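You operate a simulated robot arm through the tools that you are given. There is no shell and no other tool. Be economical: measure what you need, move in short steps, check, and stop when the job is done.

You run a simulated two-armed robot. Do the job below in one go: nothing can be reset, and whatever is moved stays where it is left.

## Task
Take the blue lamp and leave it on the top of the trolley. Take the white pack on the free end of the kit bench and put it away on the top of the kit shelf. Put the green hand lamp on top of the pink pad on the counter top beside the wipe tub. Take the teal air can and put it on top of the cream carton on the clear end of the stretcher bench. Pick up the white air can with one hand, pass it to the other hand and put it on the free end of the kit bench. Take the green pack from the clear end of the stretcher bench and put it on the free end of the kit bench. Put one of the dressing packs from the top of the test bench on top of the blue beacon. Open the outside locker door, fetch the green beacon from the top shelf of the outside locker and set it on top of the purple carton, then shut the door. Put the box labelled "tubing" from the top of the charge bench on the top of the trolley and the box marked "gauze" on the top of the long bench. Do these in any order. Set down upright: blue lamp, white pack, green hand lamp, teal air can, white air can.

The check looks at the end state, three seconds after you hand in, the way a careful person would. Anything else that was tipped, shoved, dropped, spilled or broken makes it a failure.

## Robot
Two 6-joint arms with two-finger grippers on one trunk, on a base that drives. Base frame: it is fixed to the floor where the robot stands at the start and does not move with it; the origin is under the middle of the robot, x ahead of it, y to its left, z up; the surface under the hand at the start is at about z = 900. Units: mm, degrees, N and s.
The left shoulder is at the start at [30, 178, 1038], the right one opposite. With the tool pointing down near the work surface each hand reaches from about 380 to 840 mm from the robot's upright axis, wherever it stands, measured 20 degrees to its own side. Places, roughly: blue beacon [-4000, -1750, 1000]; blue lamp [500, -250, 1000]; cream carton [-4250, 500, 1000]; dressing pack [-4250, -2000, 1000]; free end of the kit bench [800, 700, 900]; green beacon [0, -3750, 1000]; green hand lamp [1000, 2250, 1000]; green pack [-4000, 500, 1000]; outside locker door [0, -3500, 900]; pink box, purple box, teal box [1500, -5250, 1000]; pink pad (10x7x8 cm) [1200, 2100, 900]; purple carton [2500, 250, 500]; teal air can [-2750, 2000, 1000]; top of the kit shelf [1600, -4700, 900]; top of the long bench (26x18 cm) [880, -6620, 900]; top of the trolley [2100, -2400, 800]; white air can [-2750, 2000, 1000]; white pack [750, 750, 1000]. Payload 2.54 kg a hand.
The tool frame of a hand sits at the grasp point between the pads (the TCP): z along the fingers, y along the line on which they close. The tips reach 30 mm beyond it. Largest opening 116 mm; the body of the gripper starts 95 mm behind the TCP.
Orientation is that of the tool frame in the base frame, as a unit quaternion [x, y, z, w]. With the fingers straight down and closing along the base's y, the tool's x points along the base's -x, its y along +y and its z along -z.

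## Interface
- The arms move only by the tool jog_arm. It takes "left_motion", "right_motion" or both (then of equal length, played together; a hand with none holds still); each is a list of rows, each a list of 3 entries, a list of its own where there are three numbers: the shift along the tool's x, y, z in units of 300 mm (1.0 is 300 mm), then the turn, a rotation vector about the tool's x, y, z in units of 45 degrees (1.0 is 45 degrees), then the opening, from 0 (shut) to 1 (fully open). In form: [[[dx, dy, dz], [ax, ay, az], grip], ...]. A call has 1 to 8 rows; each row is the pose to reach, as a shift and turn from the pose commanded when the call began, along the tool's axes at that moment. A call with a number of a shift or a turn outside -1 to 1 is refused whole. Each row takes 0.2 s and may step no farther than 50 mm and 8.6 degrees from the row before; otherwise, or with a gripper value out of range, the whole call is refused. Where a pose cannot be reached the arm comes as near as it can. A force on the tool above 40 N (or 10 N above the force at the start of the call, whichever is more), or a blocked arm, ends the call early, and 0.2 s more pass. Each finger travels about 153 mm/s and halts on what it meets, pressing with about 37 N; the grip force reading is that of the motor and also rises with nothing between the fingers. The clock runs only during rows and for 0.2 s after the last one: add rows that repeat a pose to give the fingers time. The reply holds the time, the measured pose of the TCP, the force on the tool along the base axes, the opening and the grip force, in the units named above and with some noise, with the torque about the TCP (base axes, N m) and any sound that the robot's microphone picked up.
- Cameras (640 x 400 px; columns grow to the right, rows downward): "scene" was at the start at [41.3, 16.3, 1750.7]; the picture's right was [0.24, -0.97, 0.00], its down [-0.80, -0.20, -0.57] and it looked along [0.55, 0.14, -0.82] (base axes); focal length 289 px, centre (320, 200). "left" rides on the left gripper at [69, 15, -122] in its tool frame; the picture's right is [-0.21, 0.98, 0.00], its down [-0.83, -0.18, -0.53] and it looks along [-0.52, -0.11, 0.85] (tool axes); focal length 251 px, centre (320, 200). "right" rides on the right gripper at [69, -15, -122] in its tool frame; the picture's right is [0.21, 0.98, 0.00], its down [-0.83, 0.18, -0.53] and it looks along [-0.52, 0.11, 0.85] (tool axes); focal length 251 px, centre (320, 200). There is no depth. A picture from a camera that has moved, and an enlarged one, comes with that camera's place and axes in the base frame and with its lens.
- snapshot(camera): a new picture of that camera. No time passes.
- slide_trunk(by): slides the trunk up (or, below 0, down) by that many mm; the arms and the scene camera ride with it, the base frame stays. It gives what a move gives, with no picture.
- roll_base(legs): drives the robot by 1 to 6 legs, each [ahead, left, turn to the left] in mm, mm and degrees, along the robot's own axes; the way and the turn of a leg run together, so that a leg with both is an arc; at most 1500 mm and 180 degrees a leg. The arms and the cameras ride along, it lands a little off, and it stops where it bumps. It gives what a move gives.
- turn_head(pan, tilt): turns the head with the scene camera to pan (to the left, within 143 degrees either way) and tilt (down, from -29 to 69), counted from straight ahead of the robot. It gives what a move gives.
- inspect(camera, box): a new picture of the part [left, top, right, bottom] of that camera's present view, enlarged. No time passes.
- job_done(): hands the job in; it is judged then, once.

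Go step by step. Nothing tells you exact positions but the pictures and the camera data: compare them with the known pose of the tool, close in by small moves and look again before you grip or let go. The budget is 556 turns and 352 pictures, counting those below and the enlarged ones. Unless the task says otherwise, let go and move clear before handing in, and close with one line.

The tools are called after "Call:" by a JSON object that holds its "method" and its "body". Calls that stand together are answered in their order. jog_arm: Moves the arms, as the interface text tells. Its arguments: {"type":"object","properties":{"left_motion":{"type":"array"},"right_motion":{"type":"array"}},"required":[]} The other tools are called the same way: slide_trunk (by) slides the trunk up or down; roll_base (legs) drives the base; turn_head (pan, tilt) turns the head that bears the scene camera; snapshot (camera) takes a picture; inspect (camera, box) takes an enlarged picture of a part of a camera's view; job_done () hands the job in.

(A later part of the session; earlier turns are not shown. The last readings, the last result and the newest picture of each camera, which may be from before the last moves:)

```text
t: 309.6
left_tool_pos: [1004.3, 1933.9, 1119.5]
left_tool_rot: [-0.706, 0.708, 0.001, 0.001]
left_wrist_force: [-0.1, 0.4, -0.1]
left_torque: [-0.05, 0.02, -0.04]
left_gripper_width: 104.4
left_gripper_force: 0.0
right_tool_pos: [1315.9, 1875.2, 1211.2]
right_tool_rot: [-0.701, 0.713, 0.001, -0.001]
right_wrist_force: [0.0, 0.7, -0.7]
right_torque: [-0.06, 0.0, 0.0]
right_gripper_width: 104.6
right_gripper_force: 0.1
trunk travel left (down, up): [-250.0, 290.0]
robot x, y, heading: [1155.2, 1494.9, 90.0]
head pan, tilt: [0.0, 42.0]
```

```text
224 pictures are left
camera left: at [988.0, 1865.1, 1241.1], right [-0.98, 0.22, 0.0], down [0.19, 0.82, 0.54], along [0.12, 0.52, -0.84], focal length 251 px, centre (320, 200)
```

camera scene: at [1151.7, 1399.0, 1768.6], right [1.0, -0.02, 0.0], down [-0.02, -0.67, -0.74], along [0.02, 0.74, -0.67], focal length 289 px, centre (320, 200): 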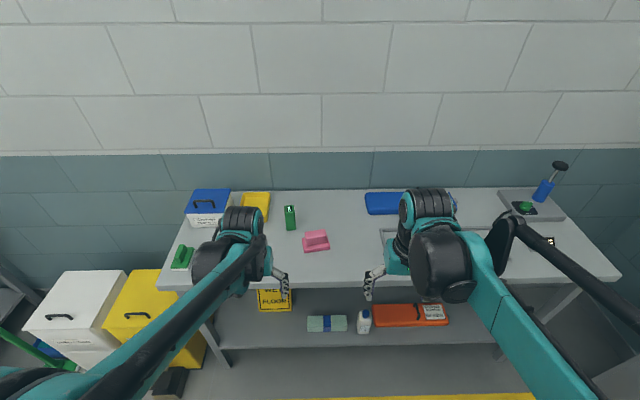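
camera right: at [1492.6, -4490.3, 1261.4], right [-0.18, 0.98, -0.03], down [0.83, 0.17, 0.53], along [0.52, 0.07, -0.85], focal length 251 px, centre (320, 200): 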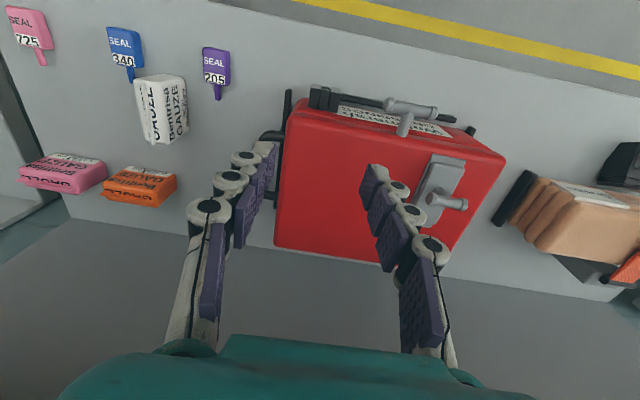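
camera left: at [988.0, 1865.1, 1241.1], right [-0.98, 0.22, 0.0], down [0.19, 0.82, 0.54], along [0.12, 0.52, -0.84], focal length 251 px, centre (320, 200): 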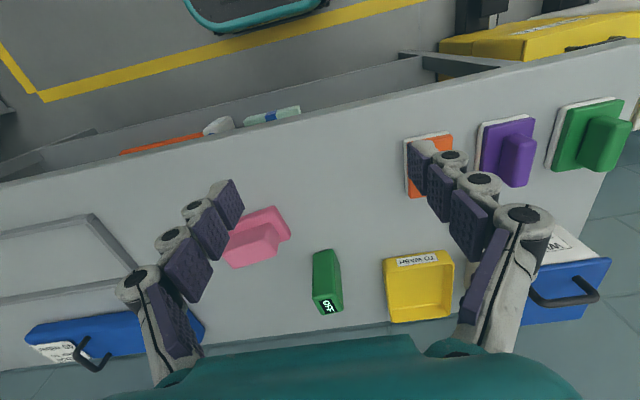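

Call:
{"method": "jog_arm", "body": {"left_motion": [[[-0.12, -0.02, 0], [0, 0, 0], 0.8], [[-0.24, -0.04, 0], [0, 0, 0], 0.8], [[-0.36, -0.07, 0], [0, 0, 0], 0.8], [[-0.48, -0.09, 0], [0, 0, 0], 0.8], [[-0.6, -0.12, 0], [0, 0, 0], 0.8], [[-0.72, -0.14, 0], [0, 0, 0], 0.75], [[-0.83, -0.173, 0], [0, 0, 0], 0.7]]}}

Call:
{"method": "snapshot", "body": {"camera": "left"}}

Call:
{"method": "inspect", "body": {"camera": "scene", "box": [220, 160, 400, 300]}}

```text
t: 311.2
left_tool_pos: [1057.0, 2184.1, 1119.4]
left_tool_rot: [-0.706, 0.708, 0.001, -0.001]
left_wrist_force: [-0.1, 0.3, 0.6]
left_torque: [-0.02, 0.0, 0.02]
left_gripper_width: 80.9
left_gripper_force: 0.1
right_tool_pos: [1317.0, 1876.2, 1210.7]
right_tool_rot: [-0.701, 0.713, 0.002, 0.0]
right_wrist_force: [0.9, 0.0, 0.3]
right_torque: [0.0, -0.02, 0.02]
right_gripper_width: 104.3
right_gripper_force: 0.1
trunk travel left (down, up): [-250.0, 290.0]
robot x, y, heading: [1148.2, 1496.2, 89.9]
head pan, tilt: [0.0, 42.0]
```

```text
223 pictures are left
camera left: at [1040.3, 2115.1, 1240.9], right [-0.98, 0.22, 0.0], down [0.19, 0.82, 0.53], along [0.12, 0.52, -0.84], focal length 251 px, centre (320, 200)
```

left: 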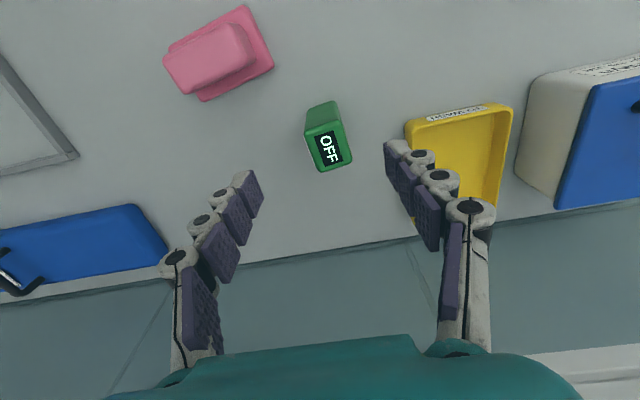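

```text
2.86 times, centred on (310, 230) of scene
camera zoom: at [1153.3, 1550.5, 1768.5], right [1.0, 0.0, 0.0], down [0.0, -0.67, -0.74], along [0.0, 0.74, -0.67], focal length 826 px, centre (349, 114)
```

zoom: 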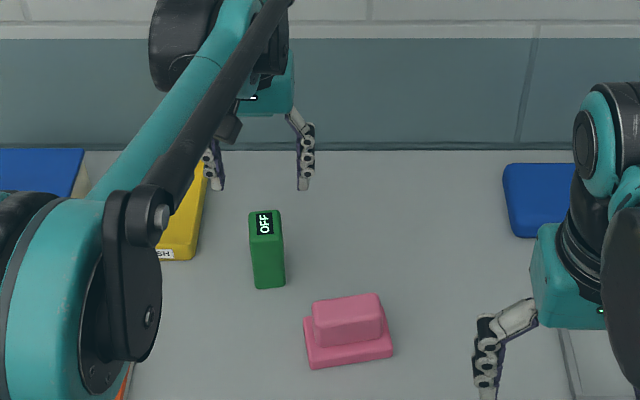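

Call:
{"method": "jog_arm", "body": {"left_motion": [[[-0.073, 0.013, 0.1], [0, 0, -0.11], 0.7], [[-0.073, 0.013, 0.25], [0, 0, -0.11], 0.65], [[-0.073, 0.013, 0.4], [0, 0, -0.11], 0.65], [[-0.073, 0.013, 0.53], [0, 0, -0.11], 0.65]]}}

Call:
{"method": "snapshot", "body": {"camera": "left"}}

```text
t: 312.2
left_tool_pos: [1051.2, 2205.2, 961.1]
left_tool_rot: [0.735, -0.678, 0.0, -0.001]
left_wrist_force: [-0.4, 0.9, -0.2]
left_torque: [-0.02, -0.02, 0.01]
left_gripper_width: 75.1
left_gripper_force: 0.0
right_tool_pos: [1315.3, 1875.1, 1210.8]
right_tool_rot: [-0.701, 0.713, 0.001, 0.0]
right_wrist_force: [0.6, -0.2, 0.1]
right_torque: [-0.01, -0.01, -0.02]
right_gripper_width: 104.8
right_gripper_force: 0.0
trunk travel left (down, up): [-250.0, 290.0]
robot x, y, heading: [1150.3, 1498.6, 89.7]
head pan, tilt: [0.0, 42.0]
```

```text
221 pictures are left
camera left: at [1041.3, 2135.2, 1082.9], right [-0.99, 0.13, 0.0], down [0.11, 0.84, 0.54], along [0.07, 0.53, -0.84], focal length 251 px, centre (320, 200)
```

left: 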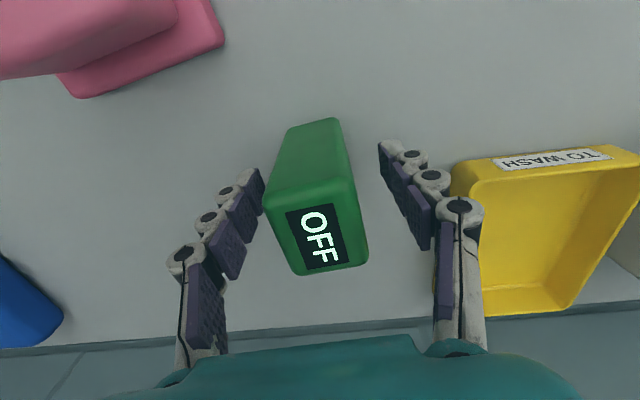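

Call:
{"method": "jog_arm", "body": {"left_motion": [[[0, 0, 0], [0, 0, 0], 0.45], [[0, 0, 0], [0, 0, 0], 0.3], [[0, 0, 0], [0, 0, 0], 0.15], [[0, 0, 0], [0, 0, 0], 0.15]]}}

Call:
{"method": "jog_arm", "body": {"left_motion": [[[0, 0, -0.1], [0, 0, 0], 0.15], [[0, 0, -0.25], [0, 0, 0], 0.15], [[0, 0, -0.4], [0, 0, 0], 0.15]]}}

Call:
{"method": "snapshot", "body": {"camera": "left"}}

Call:
{"method": "inspect", "body": {"camera": "scene", "box": [220, 160, 400, 300]}}

```text
t: 313.2
left_tool_pos: [1051.8, 2205.0, 962.8]
left_tool_rot: [0.736, -0.677, -0.001, -0.001]
left_wrist_force: [-0.2, -0.3, 0.2]
left_torque: [-0.01, 0.04, -0.01]
left_gripper_width: 39.1
left_gripper_force: 36.9
right_tool_pos: [1316.1, 1874.4, 1210.9]
right_tool_rot: [-0.701, 0.713, 0.002, 0.001]
right_wrist_force: [0.1, -0.3, -0.4]
right_torque: [-0.01, -0.01, 0.02]
right_gripper_width: 104.4
right_gripper_force: 0.0
trunk travel left (down, up): [-250.0, 290.0]
robot x, y, heading: [1152.6, 1500.5, 89.6]
head pan, tilt: [0.0, 42.0]
```

```text
t: 314.0
left_tool_pos: [1051.4, 2202.2, 1083.1]
left_tool_rot: [0.735, -0.678, -0.001, -0.001]
left_wrist_force: [0.1, 0.5, -1.0]
left_torque: [0.01, -0.01, 0.02]
left_gripper_width: 39.1
left_gripper_force: 37.1
right_tool_pos: [1316.0, 1872.8, 1212.4]
right_tool_rot: [-0.701, 0.713, 0.002, 0.001]
right_wrist_force: [-0.9, -0.3, 0.2]
right_torque: [0.02, 0.0, -0.03]
right_gripper_width: 104.3
right_gripper_force: 0.0
trunk travel left (down, up): [-250.0, 290.0]
robot x, y, heading: [1154.5, 1493.3, 89.5]
head pan, tilt: [0.0, 42.0]
```

```text
220 pictures are left
camera left: at [1041.4, 2131.5, 1205.9], right [-0.99, 0.13, 0.0], down [0.11, 0.84, 0.54], along [0.07, 0.53, -0.84], focal length 251 px, centre (320, 200)
```

left: 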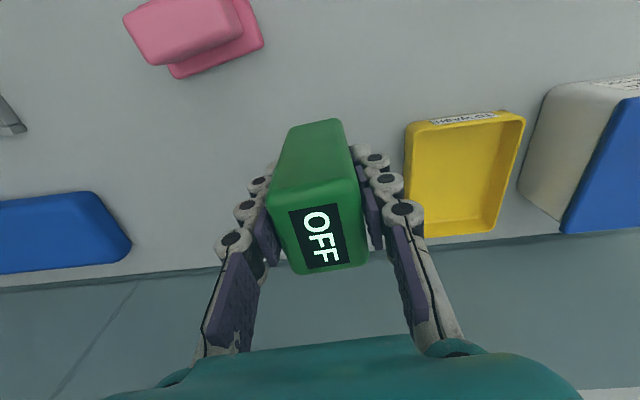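

```text
2.86 times, centred on (310, 230) of scene
camera zoom: at [1152.8, 1547.8, 1768.6], right [1.0, 0.0, 0.0], down [0.0, -0.67, -0.74], along [0.0, 0.74, -0.67], focal length 826 px, centre (349, 114)
```

zoom: 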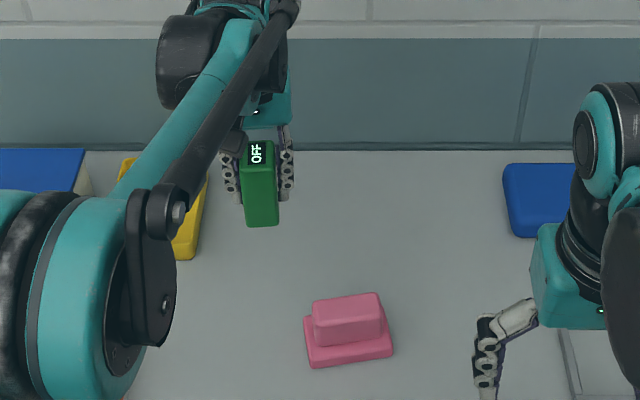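

Call:
{"method": "jog_arm", "body": {"left_motion": [[[0.1, -0.08, 0], [0, 0, -0.1], 0.15], [[0.2, -0.17, 0], [0, 0, -0.2], 0.15], [[0.3, -0.26, 0], [0, 0, -0.2], 0.15], [[0.352, -0.306, 0], [0, 0, -0.2], 0.15]]}}

Call:
{"method": "snapshot", "body": {"camera": "left"}}

Call:
{"method": "inspect", "body": {"camera": "scene", "box": [250, 180, 400, 300]}}

```text
t: 315.0
left_tool_pos: [1153.5, 2105.0, 1080.3]
left_tool_rot: [0.787, -0.617, -0.002, -0.001]
left_wrist_force: [-0.2, 1.2, -2.3]
left_torque: [0.0, 0.0, -0.01]
left_gripper_width: 39.0
left_gripper_force: 37.2
right_tool_pos: [1317.6, 1873.9, 1211.3]
right_tool_rot: [-0.701, 0.713, 0.001, 0.0]
right_wrist_force: [-0.5, 0.4, 0.2]
right_torque: [-0.01, 0.01, 0.02]
right_gripper_width: 104.2
right_gripper_force: 0.1
trunk travel left (down, up): [-250.0, 290.0]
robot x, y, heading: [1150.9, 1494.9, 89.9]
head pan, tilt: [0.0, 42.0]
```

```text
218 pictures are left
camera left: at [1153.8, 2034.4, 1202.8], right [-1.0, -0.02, 0.0], down [-0.02, 0.84, 0.54], along [-0.01, 0.54, -0.84], focal length 251 px, centre (320, 200)
```

left: 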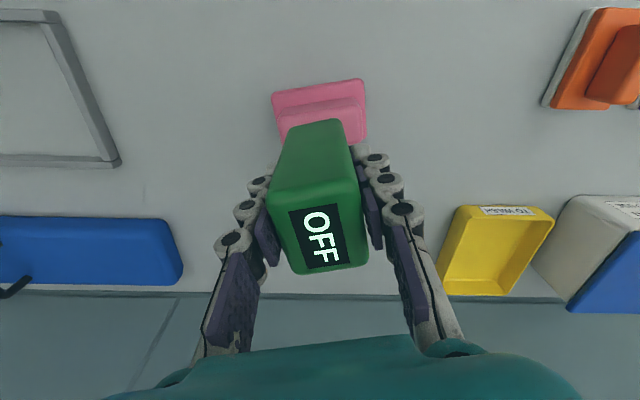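

```text
3.33 times, centred on (325, 240) of scene
camera zoom: at [1152.9, 1549.0, 1768.6], right [1.0, 0.0, 0.0], down [0.0, -0.67, -0.74], along [0.0, 0.74, -0.67], focal length 964 px, centre (303, 67)
```

zoom: 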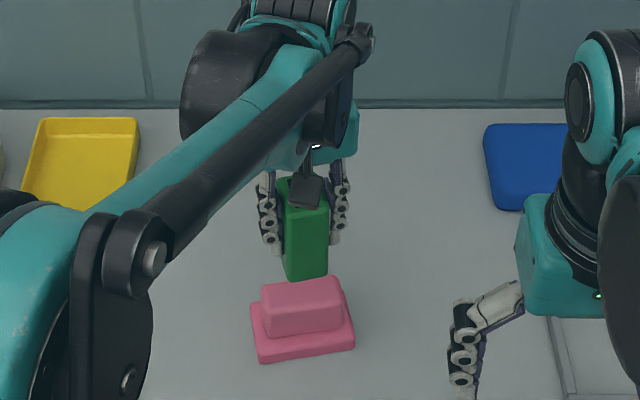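

Aligned above the raised pad top. Lower slowly.

Call:
{"method": "jog_arm", "body": {"left_motion": [[[0, 0, 0.1], [0, 0, 0], 0.15], [[0, 0, 0.14], [0, 0, 0], 0.15], [[0, 0, 0.16], [0, 0, 0], 0.15], [[0, 0, 0.18], [0, 0, 0], 0.15], [[0, 0, 0.195], [0, 0, 0], 0.15], [[0, 0, 0.21], [0, 0, 0], 0.15], [[0, 0, 0.22], [0, 0, 0], 0.15], [[0, 0, 0.23], [0, 0, 0], 0.15]]}}

Call:
{"method": "snapshot", "body": {"camera": "left"}}

Call:
{"method": "inspect", "body": {"camera": "scene", "box": [270, 220, 380, 300]}}

```text
t: 316.8
left_tool_pos: [1154.3, 2104.6, 1012.9]
left_tool_rot: [0.786, -0.618, -0.001, -0.001]
left_wrist_force: [0.4, -0.8, 25.5]
left_torque: [-0.03, 0.0, -0.01]
left_gripper_width: 39.4
left_gripper_force: 36.9
right_tool_pos: [1316.3, 1873.1, 1211.9]
right_tool_rot: [-0.701, 0.713, 0.002, 0.001]
right_wrist_force: [0.3, 0.4, 0.4]
right_torque: [-0.02, 0.01, 0.01]
right_gripper_width: 104.4
right_gripper_force: 0.0
trunk travel left (down, up): [-250.0, 290.0]
robot x, y, heading: [1150.4, 1496.9, 89.7]
head pan, tilt: [0.0, 42.0]
```

```text
216 pictures are left
camera left: at [1154.6, 2033.5, 1134.4], right [-1.0, -0.02, 0.0], down [-0.02, 0.84, 0.54], along [-0.01, 0.54, -0.84], focal length 251 px, centre (320, 200)
```

left: 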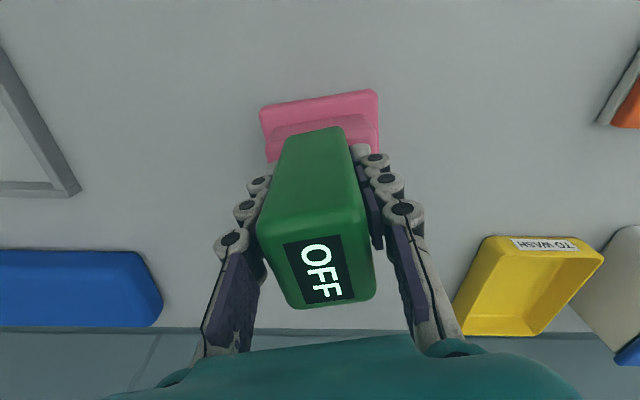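

```text
5.00 times, centred on (325, 260) of scene
camera zoom: at [1152.8, 1545.7, 1768.8], right [1.0, 0.0, 0.0], down [0.0, -0.67, -0.74], along [0.0, 0.74, -0.67], focal length 1446 px, centre (295, -100)
```

zoom: 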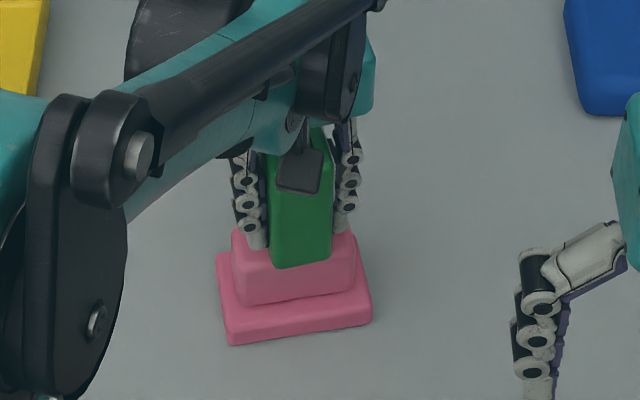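

Contact with near-zero torque – well centred. Release carefully.

Call:
{"method": "jog_arm", "body": {"left_motion": [[[0, 0, -0.008], [0, 0, 0], 0.3], [[0, 0, -0.008], [0, 0, 0], 0.4], [[0, 0, -0.008], [0, 0, 0], 0.6], [[0, 0, -0.008], [0, 0, 0], 0.7], [[0, 0, -0.1], [0, 0, 0], 0.7], [[0, 0, -0.25], [0, 0, 0], 0.7], [[0, 0, -0.4], [0, 0, 0], 0.7]]}}

Call:
{"method": "snapshot", "body": {"camera": "left"}}

Call:
{"method": "inspect", "body": {"camera": "scene", "box": [270, 200, 380, 300]}}

```text
t: 318.4
left_tool_pos: [1154.3, 2104.7, 1133.5]
left_tool_rot: [0.786, -0.618, -0.001, -0.001]
left_wrist_force: [0.3, 0.0, 0.2]
left_torque: [0.01, 0.01, 0.0]
left_gripper_width: 81.4
left_gripper_force: 0.1
right_tool_pos: [1315.9, 1874.2, 1211.9]
right_tool_rot: [-0.702, 0.713, 0.002, 0.001]
right_wrist_force: [0.8, 0.1, -0.2]
right_torque: [0.03, 0.02, -0.02]
right_gripper_width: 104.4
right_gripper_force: 0.0
trunk travel left (down, up): [-250.0, 290.0]
robot x, y, heading: [1149.9, 1498.9, 89.9]
head pan, tilt: [0.0, 42.0]
```

```text
214 pictures are left
camera left: at [1155.3, 2034.2, 1254.3], right [-1.0, -0.02, 0.0], down [-0.02, 0.84, 0.54], along [-0.01, 0.54, -0.84], focal length 251 px, centre (320, 200)
```

left: 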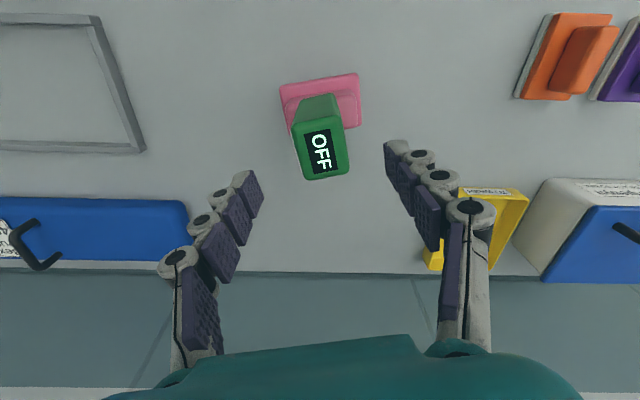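

```text
4.00 times, centred on (325, 250) of scene
camera zoom: at [1152.7, 1547.8, 1768.6], right [1.0, 0.0, 0.0], down [0.0, -0.67, -0.74], along [0.0, 0.74, -0.67], focal length 1157 px, centre (300, 0)
```

zoom: 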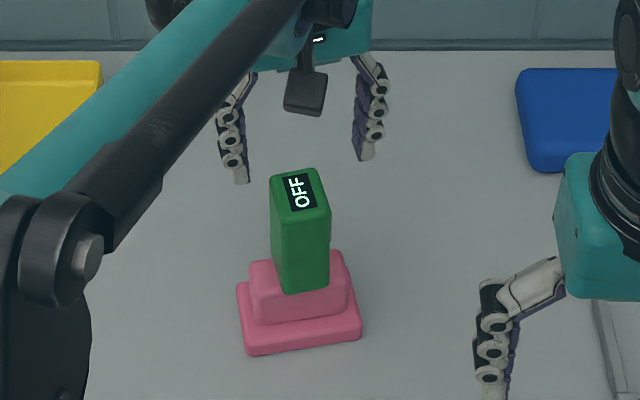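

Lamp stands on the pad. Retract the left arm and head to the air cans.

Call:
{"method": "jog_arm", "body": {"left_motion": [[[0.08, 0.02, -0.1], [0, 0, 0.05], 0.7], [[0.2, 0.06, -0.2], [0, 0, 0.1], 0.7], [[0.34, 0.1, -0.22], [0, 0, 0.15], 0.7], [[0.48, 0.14, -0.24], [0, 0, 0.2], 0.7], [[0.62, 0.18, -0.26], [0, 0, 0.25], 0.7], [[0.76, 0.22, -0.26], [0, 0, 0.31], 0.8]]}}

Call:
{"method": "roll_base", "body": {"legs": [[-180, 0, 0.3], [0, 1500, 0], [0, 1450, 0]]}}

Call:
{"method": "turn_head", "body": {"pan": 30, "tilt": 25}}

Call:
{"method": "snapshot", "body": {"camera": "scene"}}

```text
t: 319.8
left_tool_pos: [1143.4, 1866.7, 1209.6]
left_tool_rot: [-0.705, 0.709, 0.002, 0.001]
left_wrist_force: [0.2, -0.8, 0.3]
left_torque: [0.02, -0.02, 0.01]
left_gripper_width: 92.8
left_gripper_force: 0.0
right_tool_pos: [1315.4, 1873.2, 1212.4]
right_tool_rot: [-0.7, 0.714, 0.001, 0.001]
right_wrist_force: [0.1, -0.1, -0.5]
right_torque: [0.05, -0.02, -0.01]
right_gripper_width: 104.3
right_gripper_force: 0.0
trunk travel left (down, up): [-250.0, 290.0]
robot x, y, heading: [1156.2, 1498.2, 90.0]
head pan, tilt: [0.0, 42.0]
```

```text
t: 335.4
left_tool_pos: [-1852.8, 1732.2, 1209.9]
left_tool_rot: [-0.697, 0.717, 0.0, 0.0]
left_wrist_force: [0.3, 0.3, 0.1]
left_torque: [-0.01, 0.0, -0.02]
left_gripper_width: 93.0
left_gripper_force: 0.1
right_tool_pos: [-1681.2, 1732.8, 1211.1]
right_tool_rot: [-0.692, 0.722, 0.001, -0.001]
right_wrist_force: [-0.3, -0.3, 0.4]
right_torque: [-0.02, -0.03, 0.0]
right_gripper_width: 104.1
right_gripper_force: 0.1
trunk travel left (down, up): [-250.0, 290.0]
robot x, y, heading: [-1852.1, 1360.0, 88.5]
head pan, tilt: [0.0, 42.0]
```

```text
t: 336.4
left_tool_pos: [-1853.1, 1732.3, 1209.2]
left_tool_rot: [-0.697, 0.717, 0.001, 0.0]
left_wrist_force: [0.6, -0.2, -1.2]
left_torque: [0.0, 0.01, -0.01]
left_gripper_width: 92.7
left_gripper_force: 0.1
right_tool_pos: [-1680.9, 1732.9, 1210.7]
right_tool_rot: [-0.692, 0.722, 0.002, -0.001]
right_wrist_force: [-0.6, 0.4, -0.7]
right_torque: [0.04, 0.0, 0.02]
right_gripper_width: 104.5
right_gripper_force: 0.1
trunk travel left (down, up): [-250.0, 290.0]
robot x, y, heading: [-1853.8, 1357.6, 88.4]
head pan, tilt: [30.0, 25.0]
```

```text
212 pictures are left
camera scene: at [-1898.6, 1409.2, 1794.8], right [0.88, 0.47, 0.0], down [0.2, -0.37, -0.91], along [-0.43, 0.8, -0.42], focal length 289 px, centre (320, 200)
```

scene: 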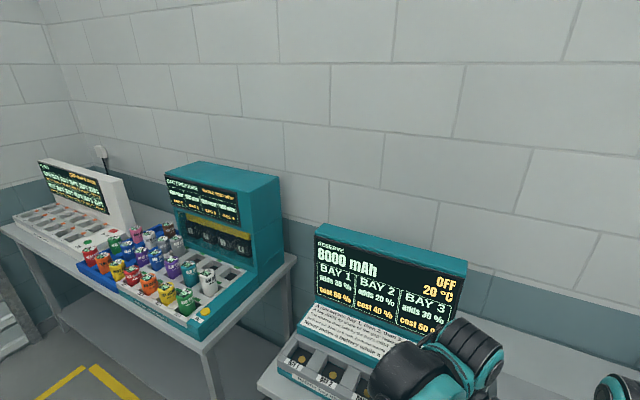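

The cans are in a dense tray on a bench to the left. Get closer.

Call:
{"method": "roll_base", "body": {"legs": [[0, 1000, 1.5]]}}

Call:
{"method": "turn_head", "body": {"pan": 0, "tilt": 42}}

Call:
{"method": "snapshot", "body": {"camera": "scene"}}

```text
t: 341.5
left_tool_pos: [-2856.5, 1752.4, 1209.2]
left_tool_rot: [-0.703, 0.711, 0.001, 0.0]
left_wrist_force: [-0.2, 0.5, 0.6]
left_torque: [0.03, -0.03, -0.03]
left_gripper_width: 92.7
left_gripper_force: 0.0
right_tool_pos: [-2684.5, 1755.6, 1210.8]
right_tool_rot: [-0.699, 0.715, 0.0, 0.0]
right_wrist_force: [0.3, -0.2, -0.4]
right_torque: [-0.01, -0.04, -0.02]
right_gripper_width: 104.2
right_gripper_force: 0.1
trunk travel left (down, up): [-250.0, 290.0]
robot x, y, heading: [-2852.6, 1379.1, 89.2]
head pan, tilt: [30.0, 25.0]
```

```text
t: 342.5
left_tool_pos: [-2856.3, 1751.3, 1209.3]
left_tool_rot: [-0.703, 0.711, 0.001, 0.001]
left_wrist_force: [-0.3, -0.4, 0.3]
left_torque: [0.01, 0.02, 0.03]
left_gripper_width: 92.8
left_gripper_force: 0.1
right_tool_pos: [-2684.4, 1754.9, 1211.7]
right_tool_rot: [-0.698, 0.716, 0.002, 0.0]
right_wrist_force: [-0.3, 0.1, 0.5]
right_torque: [-0.03, 0.01, -0.07]
right_gripper_width: 104.4
right_gripper_force: 0.1
trunk travel left (down, up): [-250.0, 290.0]
robot x, y, heading: [-2849.0, 1375.1, 89.2]
head pan, tilt: [0.0, 42.0]
```

```text
211 pictures are left
camera scene: at [-2849.7, 1430.5, 1768.6], right [1.0, -0.01, 0.0], down [-0.01, -0.67, -0.74], along [0.01, 0.74, -0.67], focal length 289 px, centre (320, 200)
```

scene: 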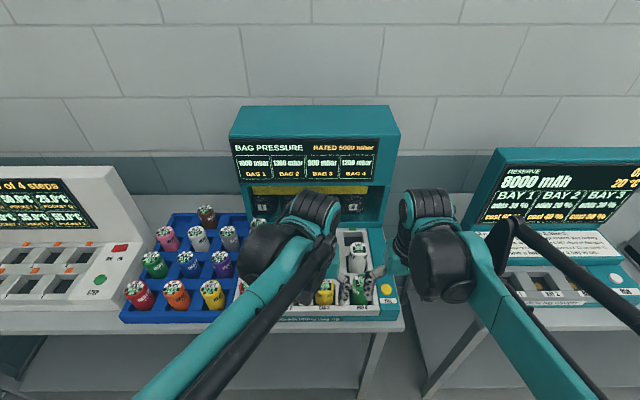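

Call:
{"method": "inspect", "body": {"camera": "scene", "box": [110, 190, 260, 330]}}

Call:
{"method": "snapshot", "body": {"camera": "left"}}

Call:
{"method": "snapshot", "body": {"camera": "right"}}

```text
2.86 times, centred on (185, 260) of scene
camera zoom: at [-2849.7, 1430.5, 1768.6], right [1.0, -0.01, 0.0], down [-0.01, -0.67, -0.74], along [0.01, 0.74, -0.67], focal length 826 px, centre (706, 29)
```

zoom: 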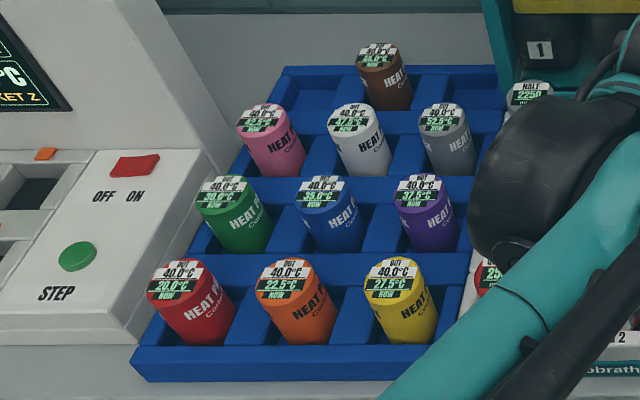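

```text
209 pictures are left
camera left: at [-2872.4, 1681.8, 1331.0], right [-0.97, 0.22, 0.0], down [0.19, 0.82, 0.54], along [0.12, 0.52, -0.84], focal length 251 px, centre (320, 200)
```

left: 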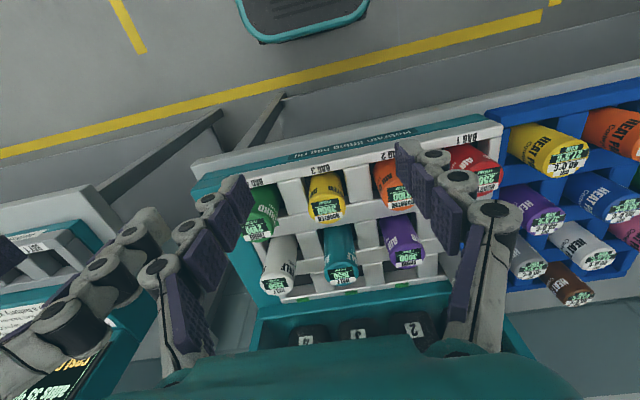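

```text
208 pictures are left
camera right: at [-2669.0, 1685.8, 1333.1], right [-0.98, -0.19, 0.0], down [-0.16, 0.83, 0.54], along [-0.1, 0.53, -0.84], focal length 251 px, centre (320, 200)
```

right: 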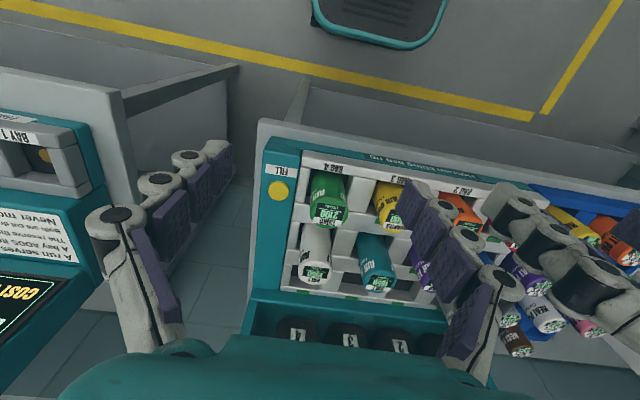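

Call:
{"method": "inspect", "body": {"camera": "right", "box": [240, 150, 460, 310]}}

Call:
{"method": "inspect", "body": {"camera": "left", "box": [230, 150, 450, 310]}}

```text
2.50 times, centred on (350, 230) of right
camera zoom: at [-2669.0, 1685.8, 1333.1], right [-0.98, -0.19, 0.0], down [-0.16, 0.83, 0.54], along [-0.1, 0.53, -0.84], focal length 629 px, centre (245, 125)
```

zoom: 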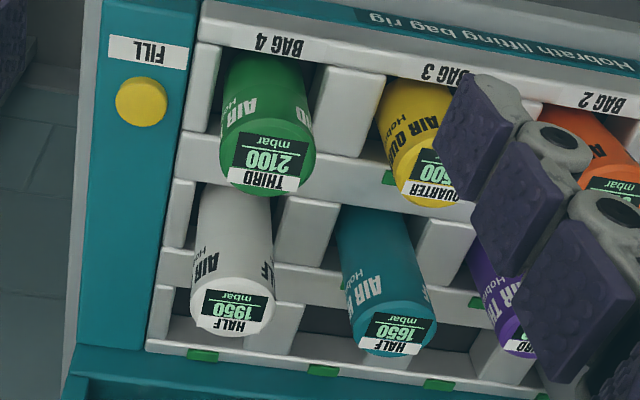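

```text
2.50 times, centred on (340, 230) of left
camera zoom: at [-2872.4, 1681.8, 1331.0], right [-0.97, 0.22, 0.0], down [0.19, 0.82, 0.54], along [0.12, 0.52, -0.84], focal length 629 px, centre (270, 125)
```

zoom: 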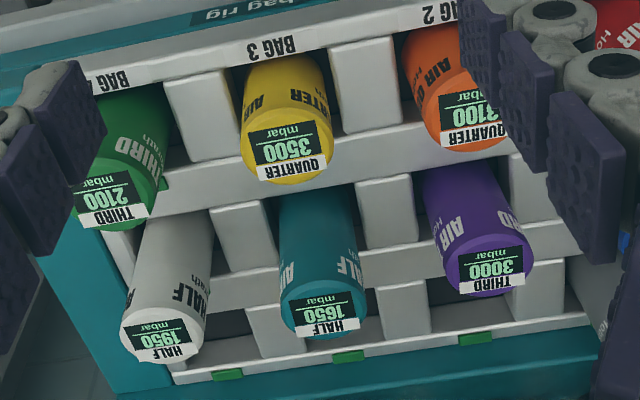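

White AIR can tops at about (−2723,2011,1047), teal at (−2833,2007); they protrude ~85 mm above the rack frame. Bring the right hand above the white can.

Call:
{"method": "jog_arm", "body": {"right_motion": [[[-0.12, 0.02, 0], [0, 0, 0], 0.75], [[-0.24, 0.04, 0], [0, 0, 0], 0.75], [[-0.36, 0.06, 0], [0, 0, 0], 0.75], [[-0.48, 0.08, 0.05], [0, 0, 0], 0.75], [[-0.6, 0.1, 0.1], [0, 0, 0], 0.75], [[-0.72, 0.12, 0.15], [0, 0, 0], 0.75], [[-0.82, 0.149, 0.2], [0, 0, 0], 0.75]]}}

Call:
{"method": "snapshot", "body": {"camera": "right"}}

Call:
{"method": "snapshot", "body": {"camera": "scene"}}

```text
t: 344.1
left_tool_pos: [-2855.8, 1751.8, 1208.9]
left_tool_rot: [-0.703, 0.711, 0.001, 0.001]
left_wrist_force: [0.2, 0.9, 0.2]
left_torque: [-0.01, 0.05, 0.0]
left_gripper_width: 92.7
left_gripper_force: 0.1
right_tool_pos: [-2723.1, 2005.8, 1151.6]
right_tool_rot: [-0.698, 0.716, 0.0, 0.001]
right_wrist_force: [0.0, 0.2, 0.2]
right_torque: [-0.06, 0.01, 0.02]
right_gripper_width: 86.8
right_gripper_force: 0.0
trunk travel left (down, up): [-250.0, 290.0]
robot x, y, heading: [-2848.9, 1379.9, 89.5]
head pan, tilt: [0.0, 42.0]
```

```text
205 pictures are left
camera right: at [-2707.7, 1937.1, 1273.5], right [-0.98, -0.19, 0.0], down [-0.16, 0.83, 0.54], along [-0.1, 0.53, -0.84], focal length 251 px, centre (320, 200)
```

right: 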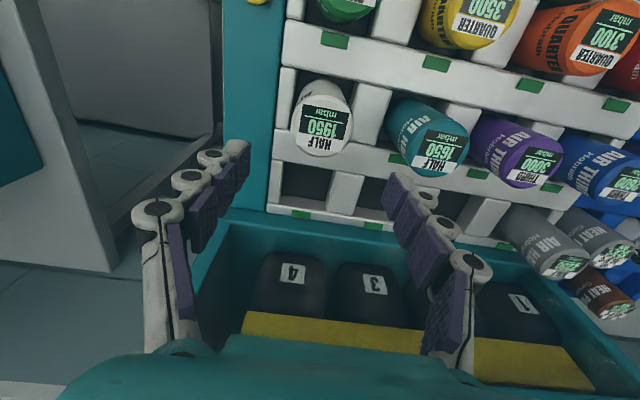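

```text
204 pictures are left
camera scene: at [-2850.0, 1432.4, 1768.5], right [1.0, -0.01, 0.0], down [-0.01, -0.67, -0.74], along [0.01, 0.74, -0.67], focal length 289 px, centre (320, 200)
```

scene: 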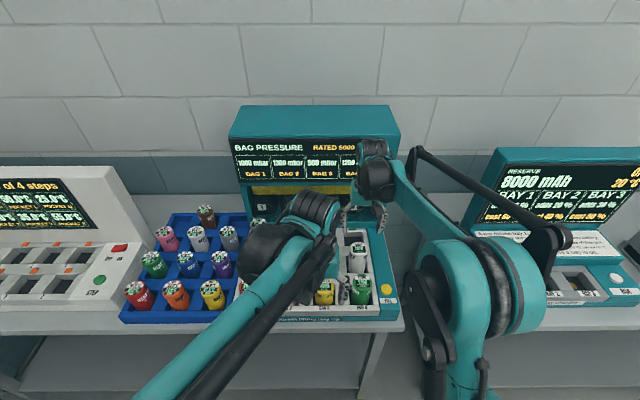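

Call:
{"method": "jog_arm", "body": {"right_motion": [[[0, 0, 0.12], [0, 0, 0], 0.75], [[0, 0, 0.25], [0, 0, 0], 0.75], [[0, 0, 0.35], [0, 0, 0], 0.75], [[0, 0, 0.41], [0, 0, 0], 0.75]]}}

Call:
{"method": "snapshot", "body": {"camera": "right"}}

```text
t: 345.1
left_tool_pos: [-2855.3, 1750.9, 1209.2]
left_tool_rot: [-0.703, 0.711, 0.0, -0.001]
left_wrist_force: [0.3, 1.1, -0.3]
left_torque: [-0.03, 0.01, -0.01]
left_gripper_width: 92.7
left_gripper_force: 0.2
right_tool_pos: [-2724.0, 2004.0, 1030.4]
right_tool_rot: [-0.699, 0.716, 0.002, 0.0]
right_wrist_force: [-0.3, 0.0, 0.6]
right_torque: [-0.03, -0.02, 0.0]
right_gripper_width: 87.0
right_gripper_force: 0.0
trunk travel left (down, up): [-250.0, 290.0]
robot x, y, heading: [-2853.3, 1376.1, 89.2]
head pan, tilt: [0.0, 42.0]
```

```text
203 pictures are left
camera right: at [-2707.9, 1934.6, 1150.7], right [-0.98, -0.19, 0.0], down [-0.16, 0.83, 0.54], along [-0.1, 0.53, -0.84], focal length 251 px, centre (320, 200)
```

right: 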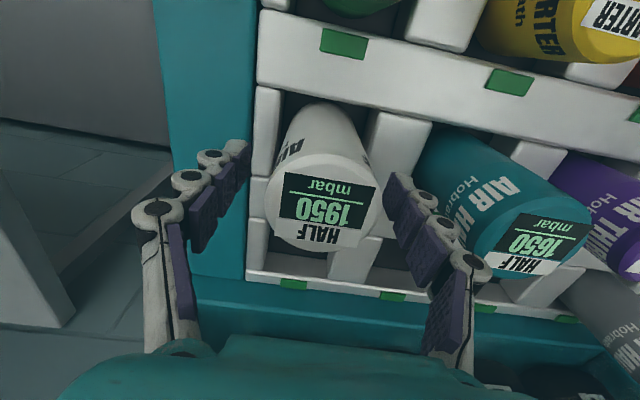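

Call:
{"method": "jog_arm", "body": {"right_motion": [[[0, 0, 0], [0, 0, 0], 0.6], [[0, 0, 0], [0, 0, 0], 0.4], [[0, 0, 0], [0, 0, 0], 0.3], [[0, 0, 0], [0, 0, 0], 0.3]]}}

Call:
{"method": "jog_arm", "body": {"right_motion": [[[0, 0, -0.05], [0, 0, 0], 0.3], [[0, 0, -0.12], [0, 0, 0], 0.3], [[0, 0, -0.24], [0, 0, 0], 0.3], [[0, 0, -0.36], [0, 0, 0], 0.3], [[0, 0, -0.5], [0, 0, 0], 0.3]]}}

Call:
{"method": "snapshot", "body": {"camera": "scene"}}

Call:
{"method": "snapshot", "body": {"camera": "right"}}

```text
t: 346.1
left_tool_pos: [-2855.9, 1750.8, 1209.0]
left_tool_rot: [-0.704, 0.711, 0.002, 0.0]
left_wrist_force: [0.1, -0.6, -0.4]
left_torque: [-0.01, 0.0, 0.02]
left_gripper_width: 92.9
left_gripper_force: 0.0
right_tool_pos: [-2724.1, 2004.1, 1029.3]
right_tool_rot: [-0.698, 0.716, 0.001, 0.0]
right_wrist_force: [-1.6, 0.3, 0.2]
right_torque: [0.02, 0.0, 0.03]
right_gripper_width: 54.8
right_gripper_force: 36.7
trunk travel left (down, up): [-250.0, 290.0]
robot x, y, heading: [-2853.7, 1375.6, 89.4]
head pan, tilt: [0.0, 42.0]
```

```text
t: 347.3
left_tool_pos: [-2854.5, 1750.0, 1209.9]
left_tool_rot: [-0.703, 0.711, 0.001, 0.0]
left_wrist_force: [0.9, 0.4, 0.6]
left_torque: [0.03, 0.0, -0.01]
left_gripper_width: 92.8
left_gripper_force: 0.1
right_tool_pos: [-2723.3, 2002.3, 1181.3]
right_tool_rot: [-0.698, 0.716, 0.002, 0.001]
right_wrist_force: [-0.2, -0.2, -1.6]
right_torque: [0.03, 0.02, -0.01]
right_gripper_width: 54.6
right_gripper_force: 36.9
trunk travel left (down, up): [-250.0, 290.0]
robot x, y, heading: [-2852.5, 1375.2, 89.3]
head pan, tilt: [0.0, 42.0]
```

```text
202 pictures are left
camera scene: at [-2849.5, 1429.8, 1768.6], right [1.0, -0.01, 0.0], down [-0.01, -0.67, -0.74], along [0.01, 0.74, -0.67], focal length 289 px, centre (320, 200)
```

scene: 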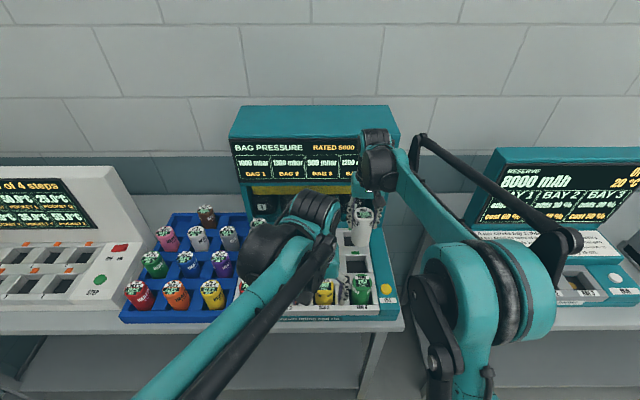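

```text
201 pictures are left
camera right: at [-2707.8, 1933.2, 1303.1], right [-0.98, -0.19, 0.0], down [-0.16, 0.83, 0.54], along [-0.1, 0.53, -0.84], focal length 251 px, centre (320, 200)
```

right: 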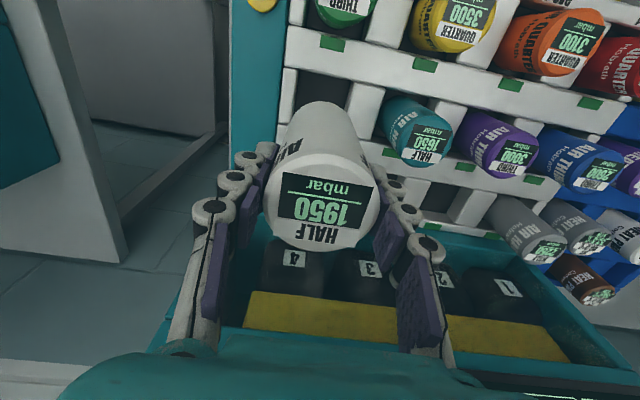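

White can lifted (length ≈111 mm, bottom 92 mm below the right TCP). Move it to a hand-over position in front of the robot.

Call:
{"method": "jog_arm", "body": {"right_motion": [[[0.0, 0.0, -0.12], [0, 0, 0], 0.3], [[0.08, 0.08, -0.2], [0, 0, 0], 0.3], [[0.16, 0.18, -0.26], [0, 0, 0], 0.3], [[0.22, 0.29, -0.27], [0, 0, 0], 0.3]], "left_motion": [[[0.03, 0, 0], [0, -0.17, 0], 0.9], [[0.06, 0, 0], [0, -0.34, 0], 0.95], [[0.09, 0, 0], [0, -0.51, 0], 0.95], [[0.1, 0, 0], [0, -0.68, 0], 0.95]]}}

Call:
{"method": "snapshot", "body": {"camera": "scene"}}

```text
t: 348.3
left_tool_pos: [-2857.7, 1719.1, 1209.2]
left_tool_rot: [-0.678, 0.685, 0.188, 0.189]
left_wrist_force: [0.4, -1.3, -0.5]
left_torque: [0.02, -0.03, -0.03]
left_gripper_width: 110.0
left_gripper_force: 0.0
right_tool_pos: [-2813.7, 1937.9, 1261.0]
right_tool_rot: [-0.699, 0.715, 0.001, 0.001]
right_wrist_force: [-0.3, -0.7, -1.2]
right_torque: [0.0, -0.05, -0.01]
right_gripper_width: 54.8
right_gripper_force: 36.6
trunk travel left (down, up): [-250.0, 290.0]
robot x, y, heading: [-2850.4, 1377.0, 89.4]
head pan, tilt: [0.0, 42.0]
```

```text
200 pictures are left
camera scene: at [-2852.0, 1429.3, 1768.6], right [1.0, -0.01, 0.0], down [-0.01, -0.67, -0.74], along [0.01, 0.74, -0.67], focal length 289 px, centre (320, 200)
```

scene: 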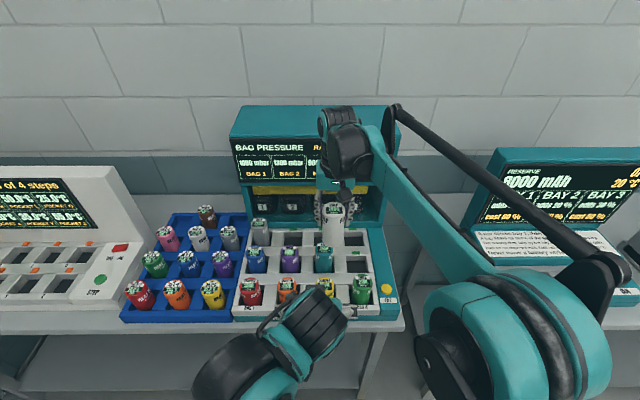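

Call:
{"method": "jog_arm", "body": {"left_motion": [[[-0.05, -0.05, 0.04], [0, -0.12, 0], 0.95], [[-0.1, -0.1, 0.08], [0, -0.24, 0], 0.95], [[-0.158, -0.147, 0.126], [0, -0.34, 0], 0.95]]}}

Call:
{"method": "snapshot", "body": {"camera": "left"}}

Call:
{"method": "snapshot", "body": {"camera": "scene"}}

```text
t: 349.1
left_tool_pos: [-2809.4, 1779.6, 1200.1]
left_tool_rot: [-0.647, 0.655, 0.275, 0.277]
left_wrist_force: [0.5, 0.0, 0.5]
left_torque: [0.02, 0.03, 0.01]
left_gripper_width: 110.2
left_gripper_force: 0.1
right_tool_pos: [-2810.6, 1940.9, 1260.9]
right_tool_rot: [-0.698, 0.716, 0.001, 0.0]
right_wrist_force: [0.9, 0.4, -2.1]
right_torque: [0.01, 0.0, 0.0]
right_gripper_width: 54.8
right_gripper_force: 37.3
trunk travel left (down, up): [-250.0, 290.0]
robot x, y, heading: [-2852.8, 1380.5, 89.5]
head pan, tilt: [0.0, 42.0]
```

```text
199 pictures are left
camera left: at [-2827.0, 1644.8, 1235.8], right [-0.97, 0.16, 0.16], down [0.18, 0.19, 0.96], along [0.12, 0.97, -0.21], focal length 251 px, centre (320, 200)
```

left: 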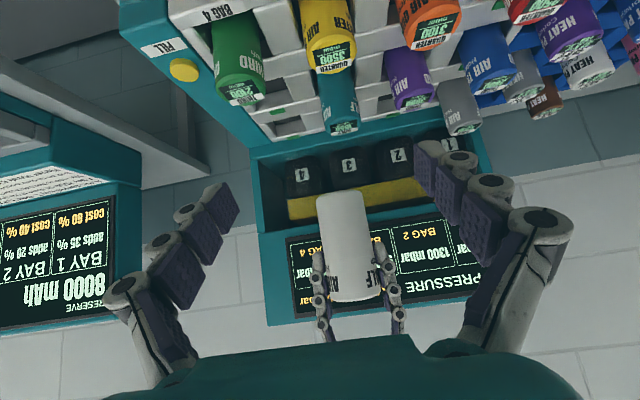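

```text
198 pictures are left
camera scene: at [-2848.2, 1431.9, 1768.5], right [1.0, -0.01, 0.0], down [-0.01, -0.67, -0.74], along [0.01, 0.74, -0.67], focal length 289 px, centre (320, 200)
```

scene: 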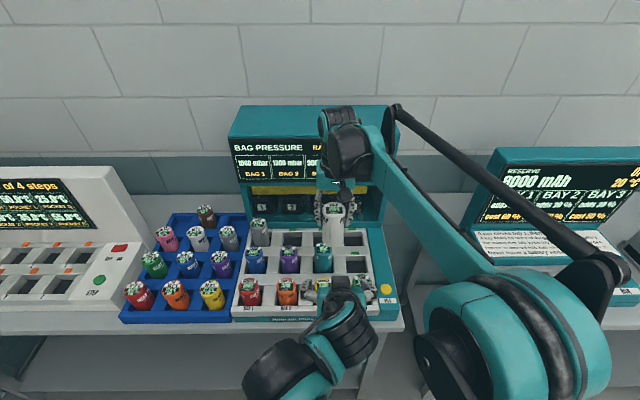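

The view shows the can well aligned. Advance the left hand to straddle the can's lower part.

Call:
{"method": "jog_arm", "body": {"left_motion": [[[-0.08, 0.015, 0.095], [0, 0, 0], 0.95], [[-0.18, 0.015, 0.2], [0, 0, 0], 0.95], [[-0.27, 0.015, 0.3], [0, 0, 0], 0.95], [[-0.33, 0.015, 0.365], [0, 0, 0], 0.95]]}}

Call:
{"method": "snapshot", "body": {"camera": "left"}}

Call:
{"method": "snapshot", "body": {"camera": "right"}}

```text
t: 350.1
left_tool_pos: [-2812.7, 1928.4, 1195.1]
left_tool_rot: [-0.647, 0.654, 0.276, 0.277]
left_wrist_force: [0.6, 0.3, 0.1]
left_torque: [-0.01, 0.02, 0.02]
left_gripper_width: 110.2
left_gripper_force: 0.2
right_tool_pos: [-2810.6, 1939.9, 1261.6]
right_tool_rot: [-0.698, 0.716, 0.001, 0.001]
right_wrist_force: [0.7, 0.0, -1.9]
right_torque: [-0.01, -0.01, 0.04]
right_gripper_width: 54.8
right_gripper_force: 37.0
trunk travel left (down, up): [-250.0, 290.0]
robot x, y, heading: [-2850.8, 1380.1, 89.2]
head pan, tilt: [0.0, 42.0]
```

```text
197 pictures are left
camera left: at [-2830.4, 1794.0, 1231.1], right [-0.97, 0.16, 0.16], down [0.18, 0.19, 0.96], along [0.12, 0.97, -0.21], focal length 251 px, centre (320, 200)
```

left: 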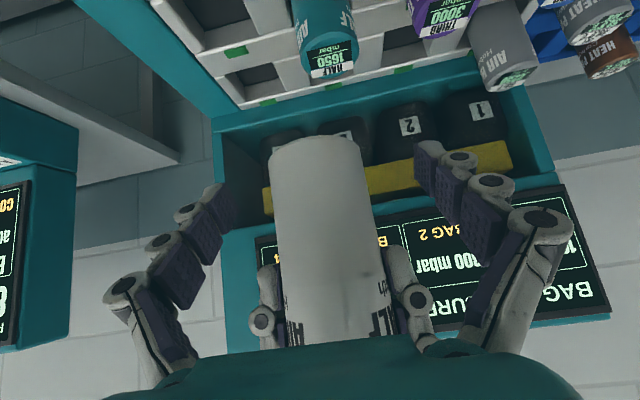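

```text
196 pictures are left
camera right: at [-2796.0, 1870.9, 1382.2], right [-0.98, -0.19, 0.0], down [-0.16, 0.83, 0.54], along [-0.1, 0.53, -0.84], focal length 251 px, centre (320, 200)
```

right: 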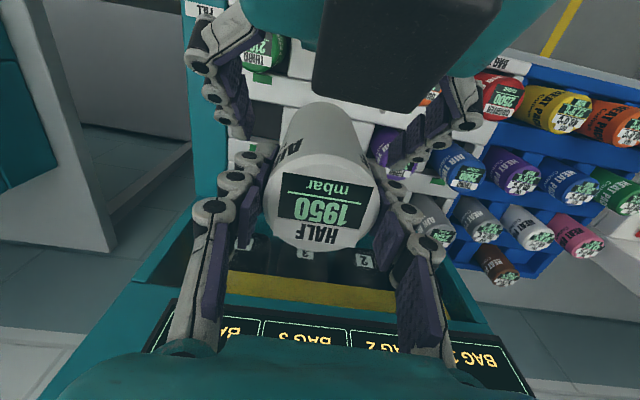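

Call:
{"method": "jog_arm", "body": {"left_motion": [[[-0.018, 0, 0.02], [0, 0, 0], 0.8], [[-0.018, 0, 0.02], [0, 0, 0], 0.6], [[-0.018, 0, 0.02], [0, 0, 0], 0.4], [[-0.018, 0, 0.02], [0, 0, 0], 0.3], [[-0.018, 0, 0.02], [0, 0, 0], 0.3]]}}

Call:
{"method": "snapshot", "body": {"camera": "left"}}

```text
t: 351.3
left_tool_pos: [-2813.0, 1936.9, 1196.5]
left_tool_rot: [-0.647, 0.655, 0.274, 0.278]
left_wrist_force: [10.7, -2.7, 1.6]
left_torque: [-0.1, 0.17, -0.01]
left_gripper_width: 54.2
left_gripper_force: 37.4
right_tool_pos: [-2812.8, 1940.0, 1260.8]
right_tool_rot: [-0.699, 0.715, 0.001, 0.0]
right_wrist_force: [-11.3, 1.7, -2.8]
right_torque: [0.23, 0.54, -0.02]
right_gripper_width: 54.7
right_gripper_force: 36.7
trunk travel left (down, up): [-250.0, 290.0]
robot x, y, heading: [-2852.1, 1375.8, 89.4]
head pan, tilt: [0.0, 42.0]
```

```text
195 pictures are left
camera left: at [-2830.8, 1800.9, 1230.6], right [-0.97, 0.16, 0.15], down [0.18, 0.19, 0.97], along [0.13, 0.97, -0.21], focal length 251 px, centre (320, 200)
```

left: 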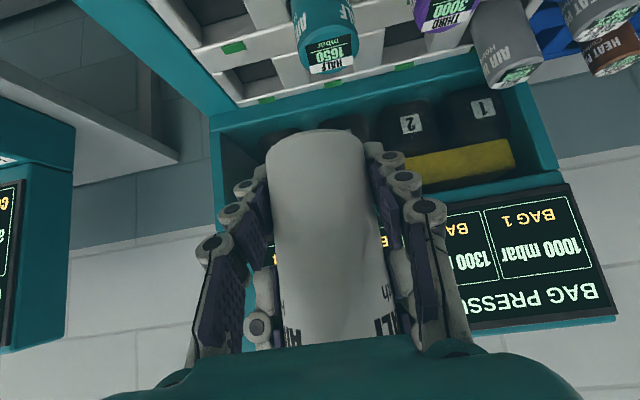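

Both hands hold the can. Now release with the right hand and lift it straight up.

Call:
{"method": "jog_arm", "body": {"right_motion": [[[0, 0, 0], [0, 0, 0], 0.5], [[0, 0, 0], [0, 0, 0], 0.65], [[0, 0, 0], [0, 0, 0], 0.75], [[0, 0, -0.12], [0, 0, 0], 0.75], [[0, 0, -0.25], [0, 0, 0], 0.75], [[0, 0, -0.38], [0, 0, 0], 0.75]]}}

Call:
{"method": "snapshot", "body": {"camera": "right"}}

```text
t: 352.7
left_tool_pos: [-2813.8, 1935.4, 1194.5]
left_tool_rot: [-0.648, 0.654, 0.276, 0.278]
left_wrist_force: [-0.1, 0.0, -0.2]
left_torque: [0.06, 0.01, 0.0]
left_gripper_width: 54.4
left_gripper_force: 37.5
right_tool_pos: [-2811.9, 1938.3, 1374.8]
right_tool_rot: [-0.698, 0.716, 0.001, 0.0]
right_wrist_force: [0.8, -0.6, -0.3]
right_torque: [-0.01, -0.01, 0.0]
right_gripper_width: 87.2
right_gripper_force: 0.1
trunk travel left (down, up): [-250.0, 290.0]
robot x, y, heading: [-2850.7, 1375.8, 89.5]
head pan, tilt: [0.0, 42.0]
```

```text
194 pictures are left
camera right: at [-2797.0, 1868.2, 1495.9], right [-0.98, -0.19, 0.0], down [-0.16, 0.83, 0.54], along [-0.1, 0.53, -0.84], focal length 251 px, centre (320, 200)
```

right: 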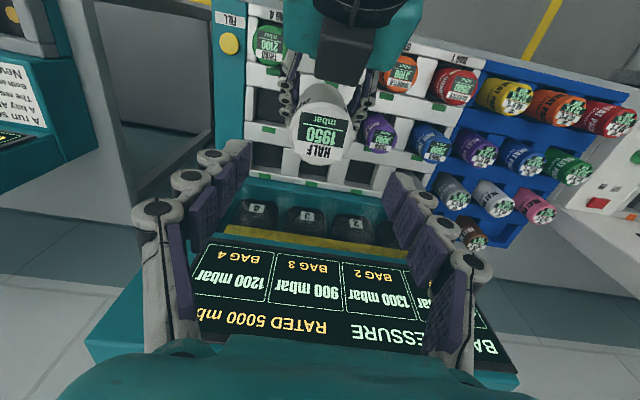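

The can is passed to the left hand. Tuck the left hand back-left, then use the right for the teal can.

Call:
{"method": "jog_arm", "body": {"left_motion": [[[0.08, 0.03, -0.085], [0, 0, 0], 0.3], [[0.16, 0.1, -0.17], [0, 0, 0], 0.3], [[0.24, 0.2, -0.25], [0, 0, 0], 0.3], [[0.3, 0.32, -0.31], [0, 0, 0], 0.3], [[0.36, 0.44, -0.37], [0, 0, 0], 0.3], [[0.4, 0.56, -0.41], [0, 0, 0], 0.3]]}}

Call:
{"method": "snapshot", "body": {"camera": "scene"}}

```text
t: 354.1
left_tool_pos: [-2982.6, 1763.5, 1195.3]
left_tool_rot: [-0.647, 0.654, 0.275, 0.278]
left_wrist_force: [0.5, 0.4, -1.0]
left_torque: [-0.01, -0.01, 0.0]
left_gripper_width: 54.2
left_gripper_force: 37.3
right_tool_pos: [-2812.5, 1936.9, 1374.3]
right_tool_rot: [-0.698, 0.716, 0.002, 0.001]
right_wrist_force: [0.1, -0.5, 0.0]
right_torque: [0.03, -0.01, 0.0]
right_gripper_width: 87.0
right_gripper_force: 0.1
trunk travel left (down, up): [-250.0, 290.0]
robot x, y, heading: [-2851.2, 1377.6, 89.1]
head pan, tilt: [0.0, 42.0]
```

```text
193 pictures are left
camera scene: at [-2849.9, 1428.8, 1768.7], right [1.0, -0.01, 0.0], down [-0.01, -0.67, -0.74], along [0.01, 0.74, -0.67], focal length 289 px, centre (320, 200)
```

scene: 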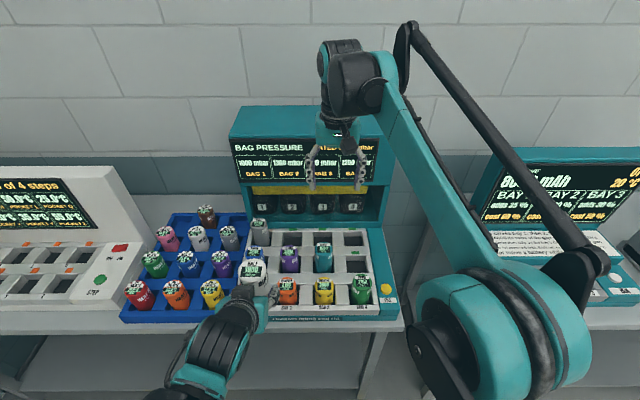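

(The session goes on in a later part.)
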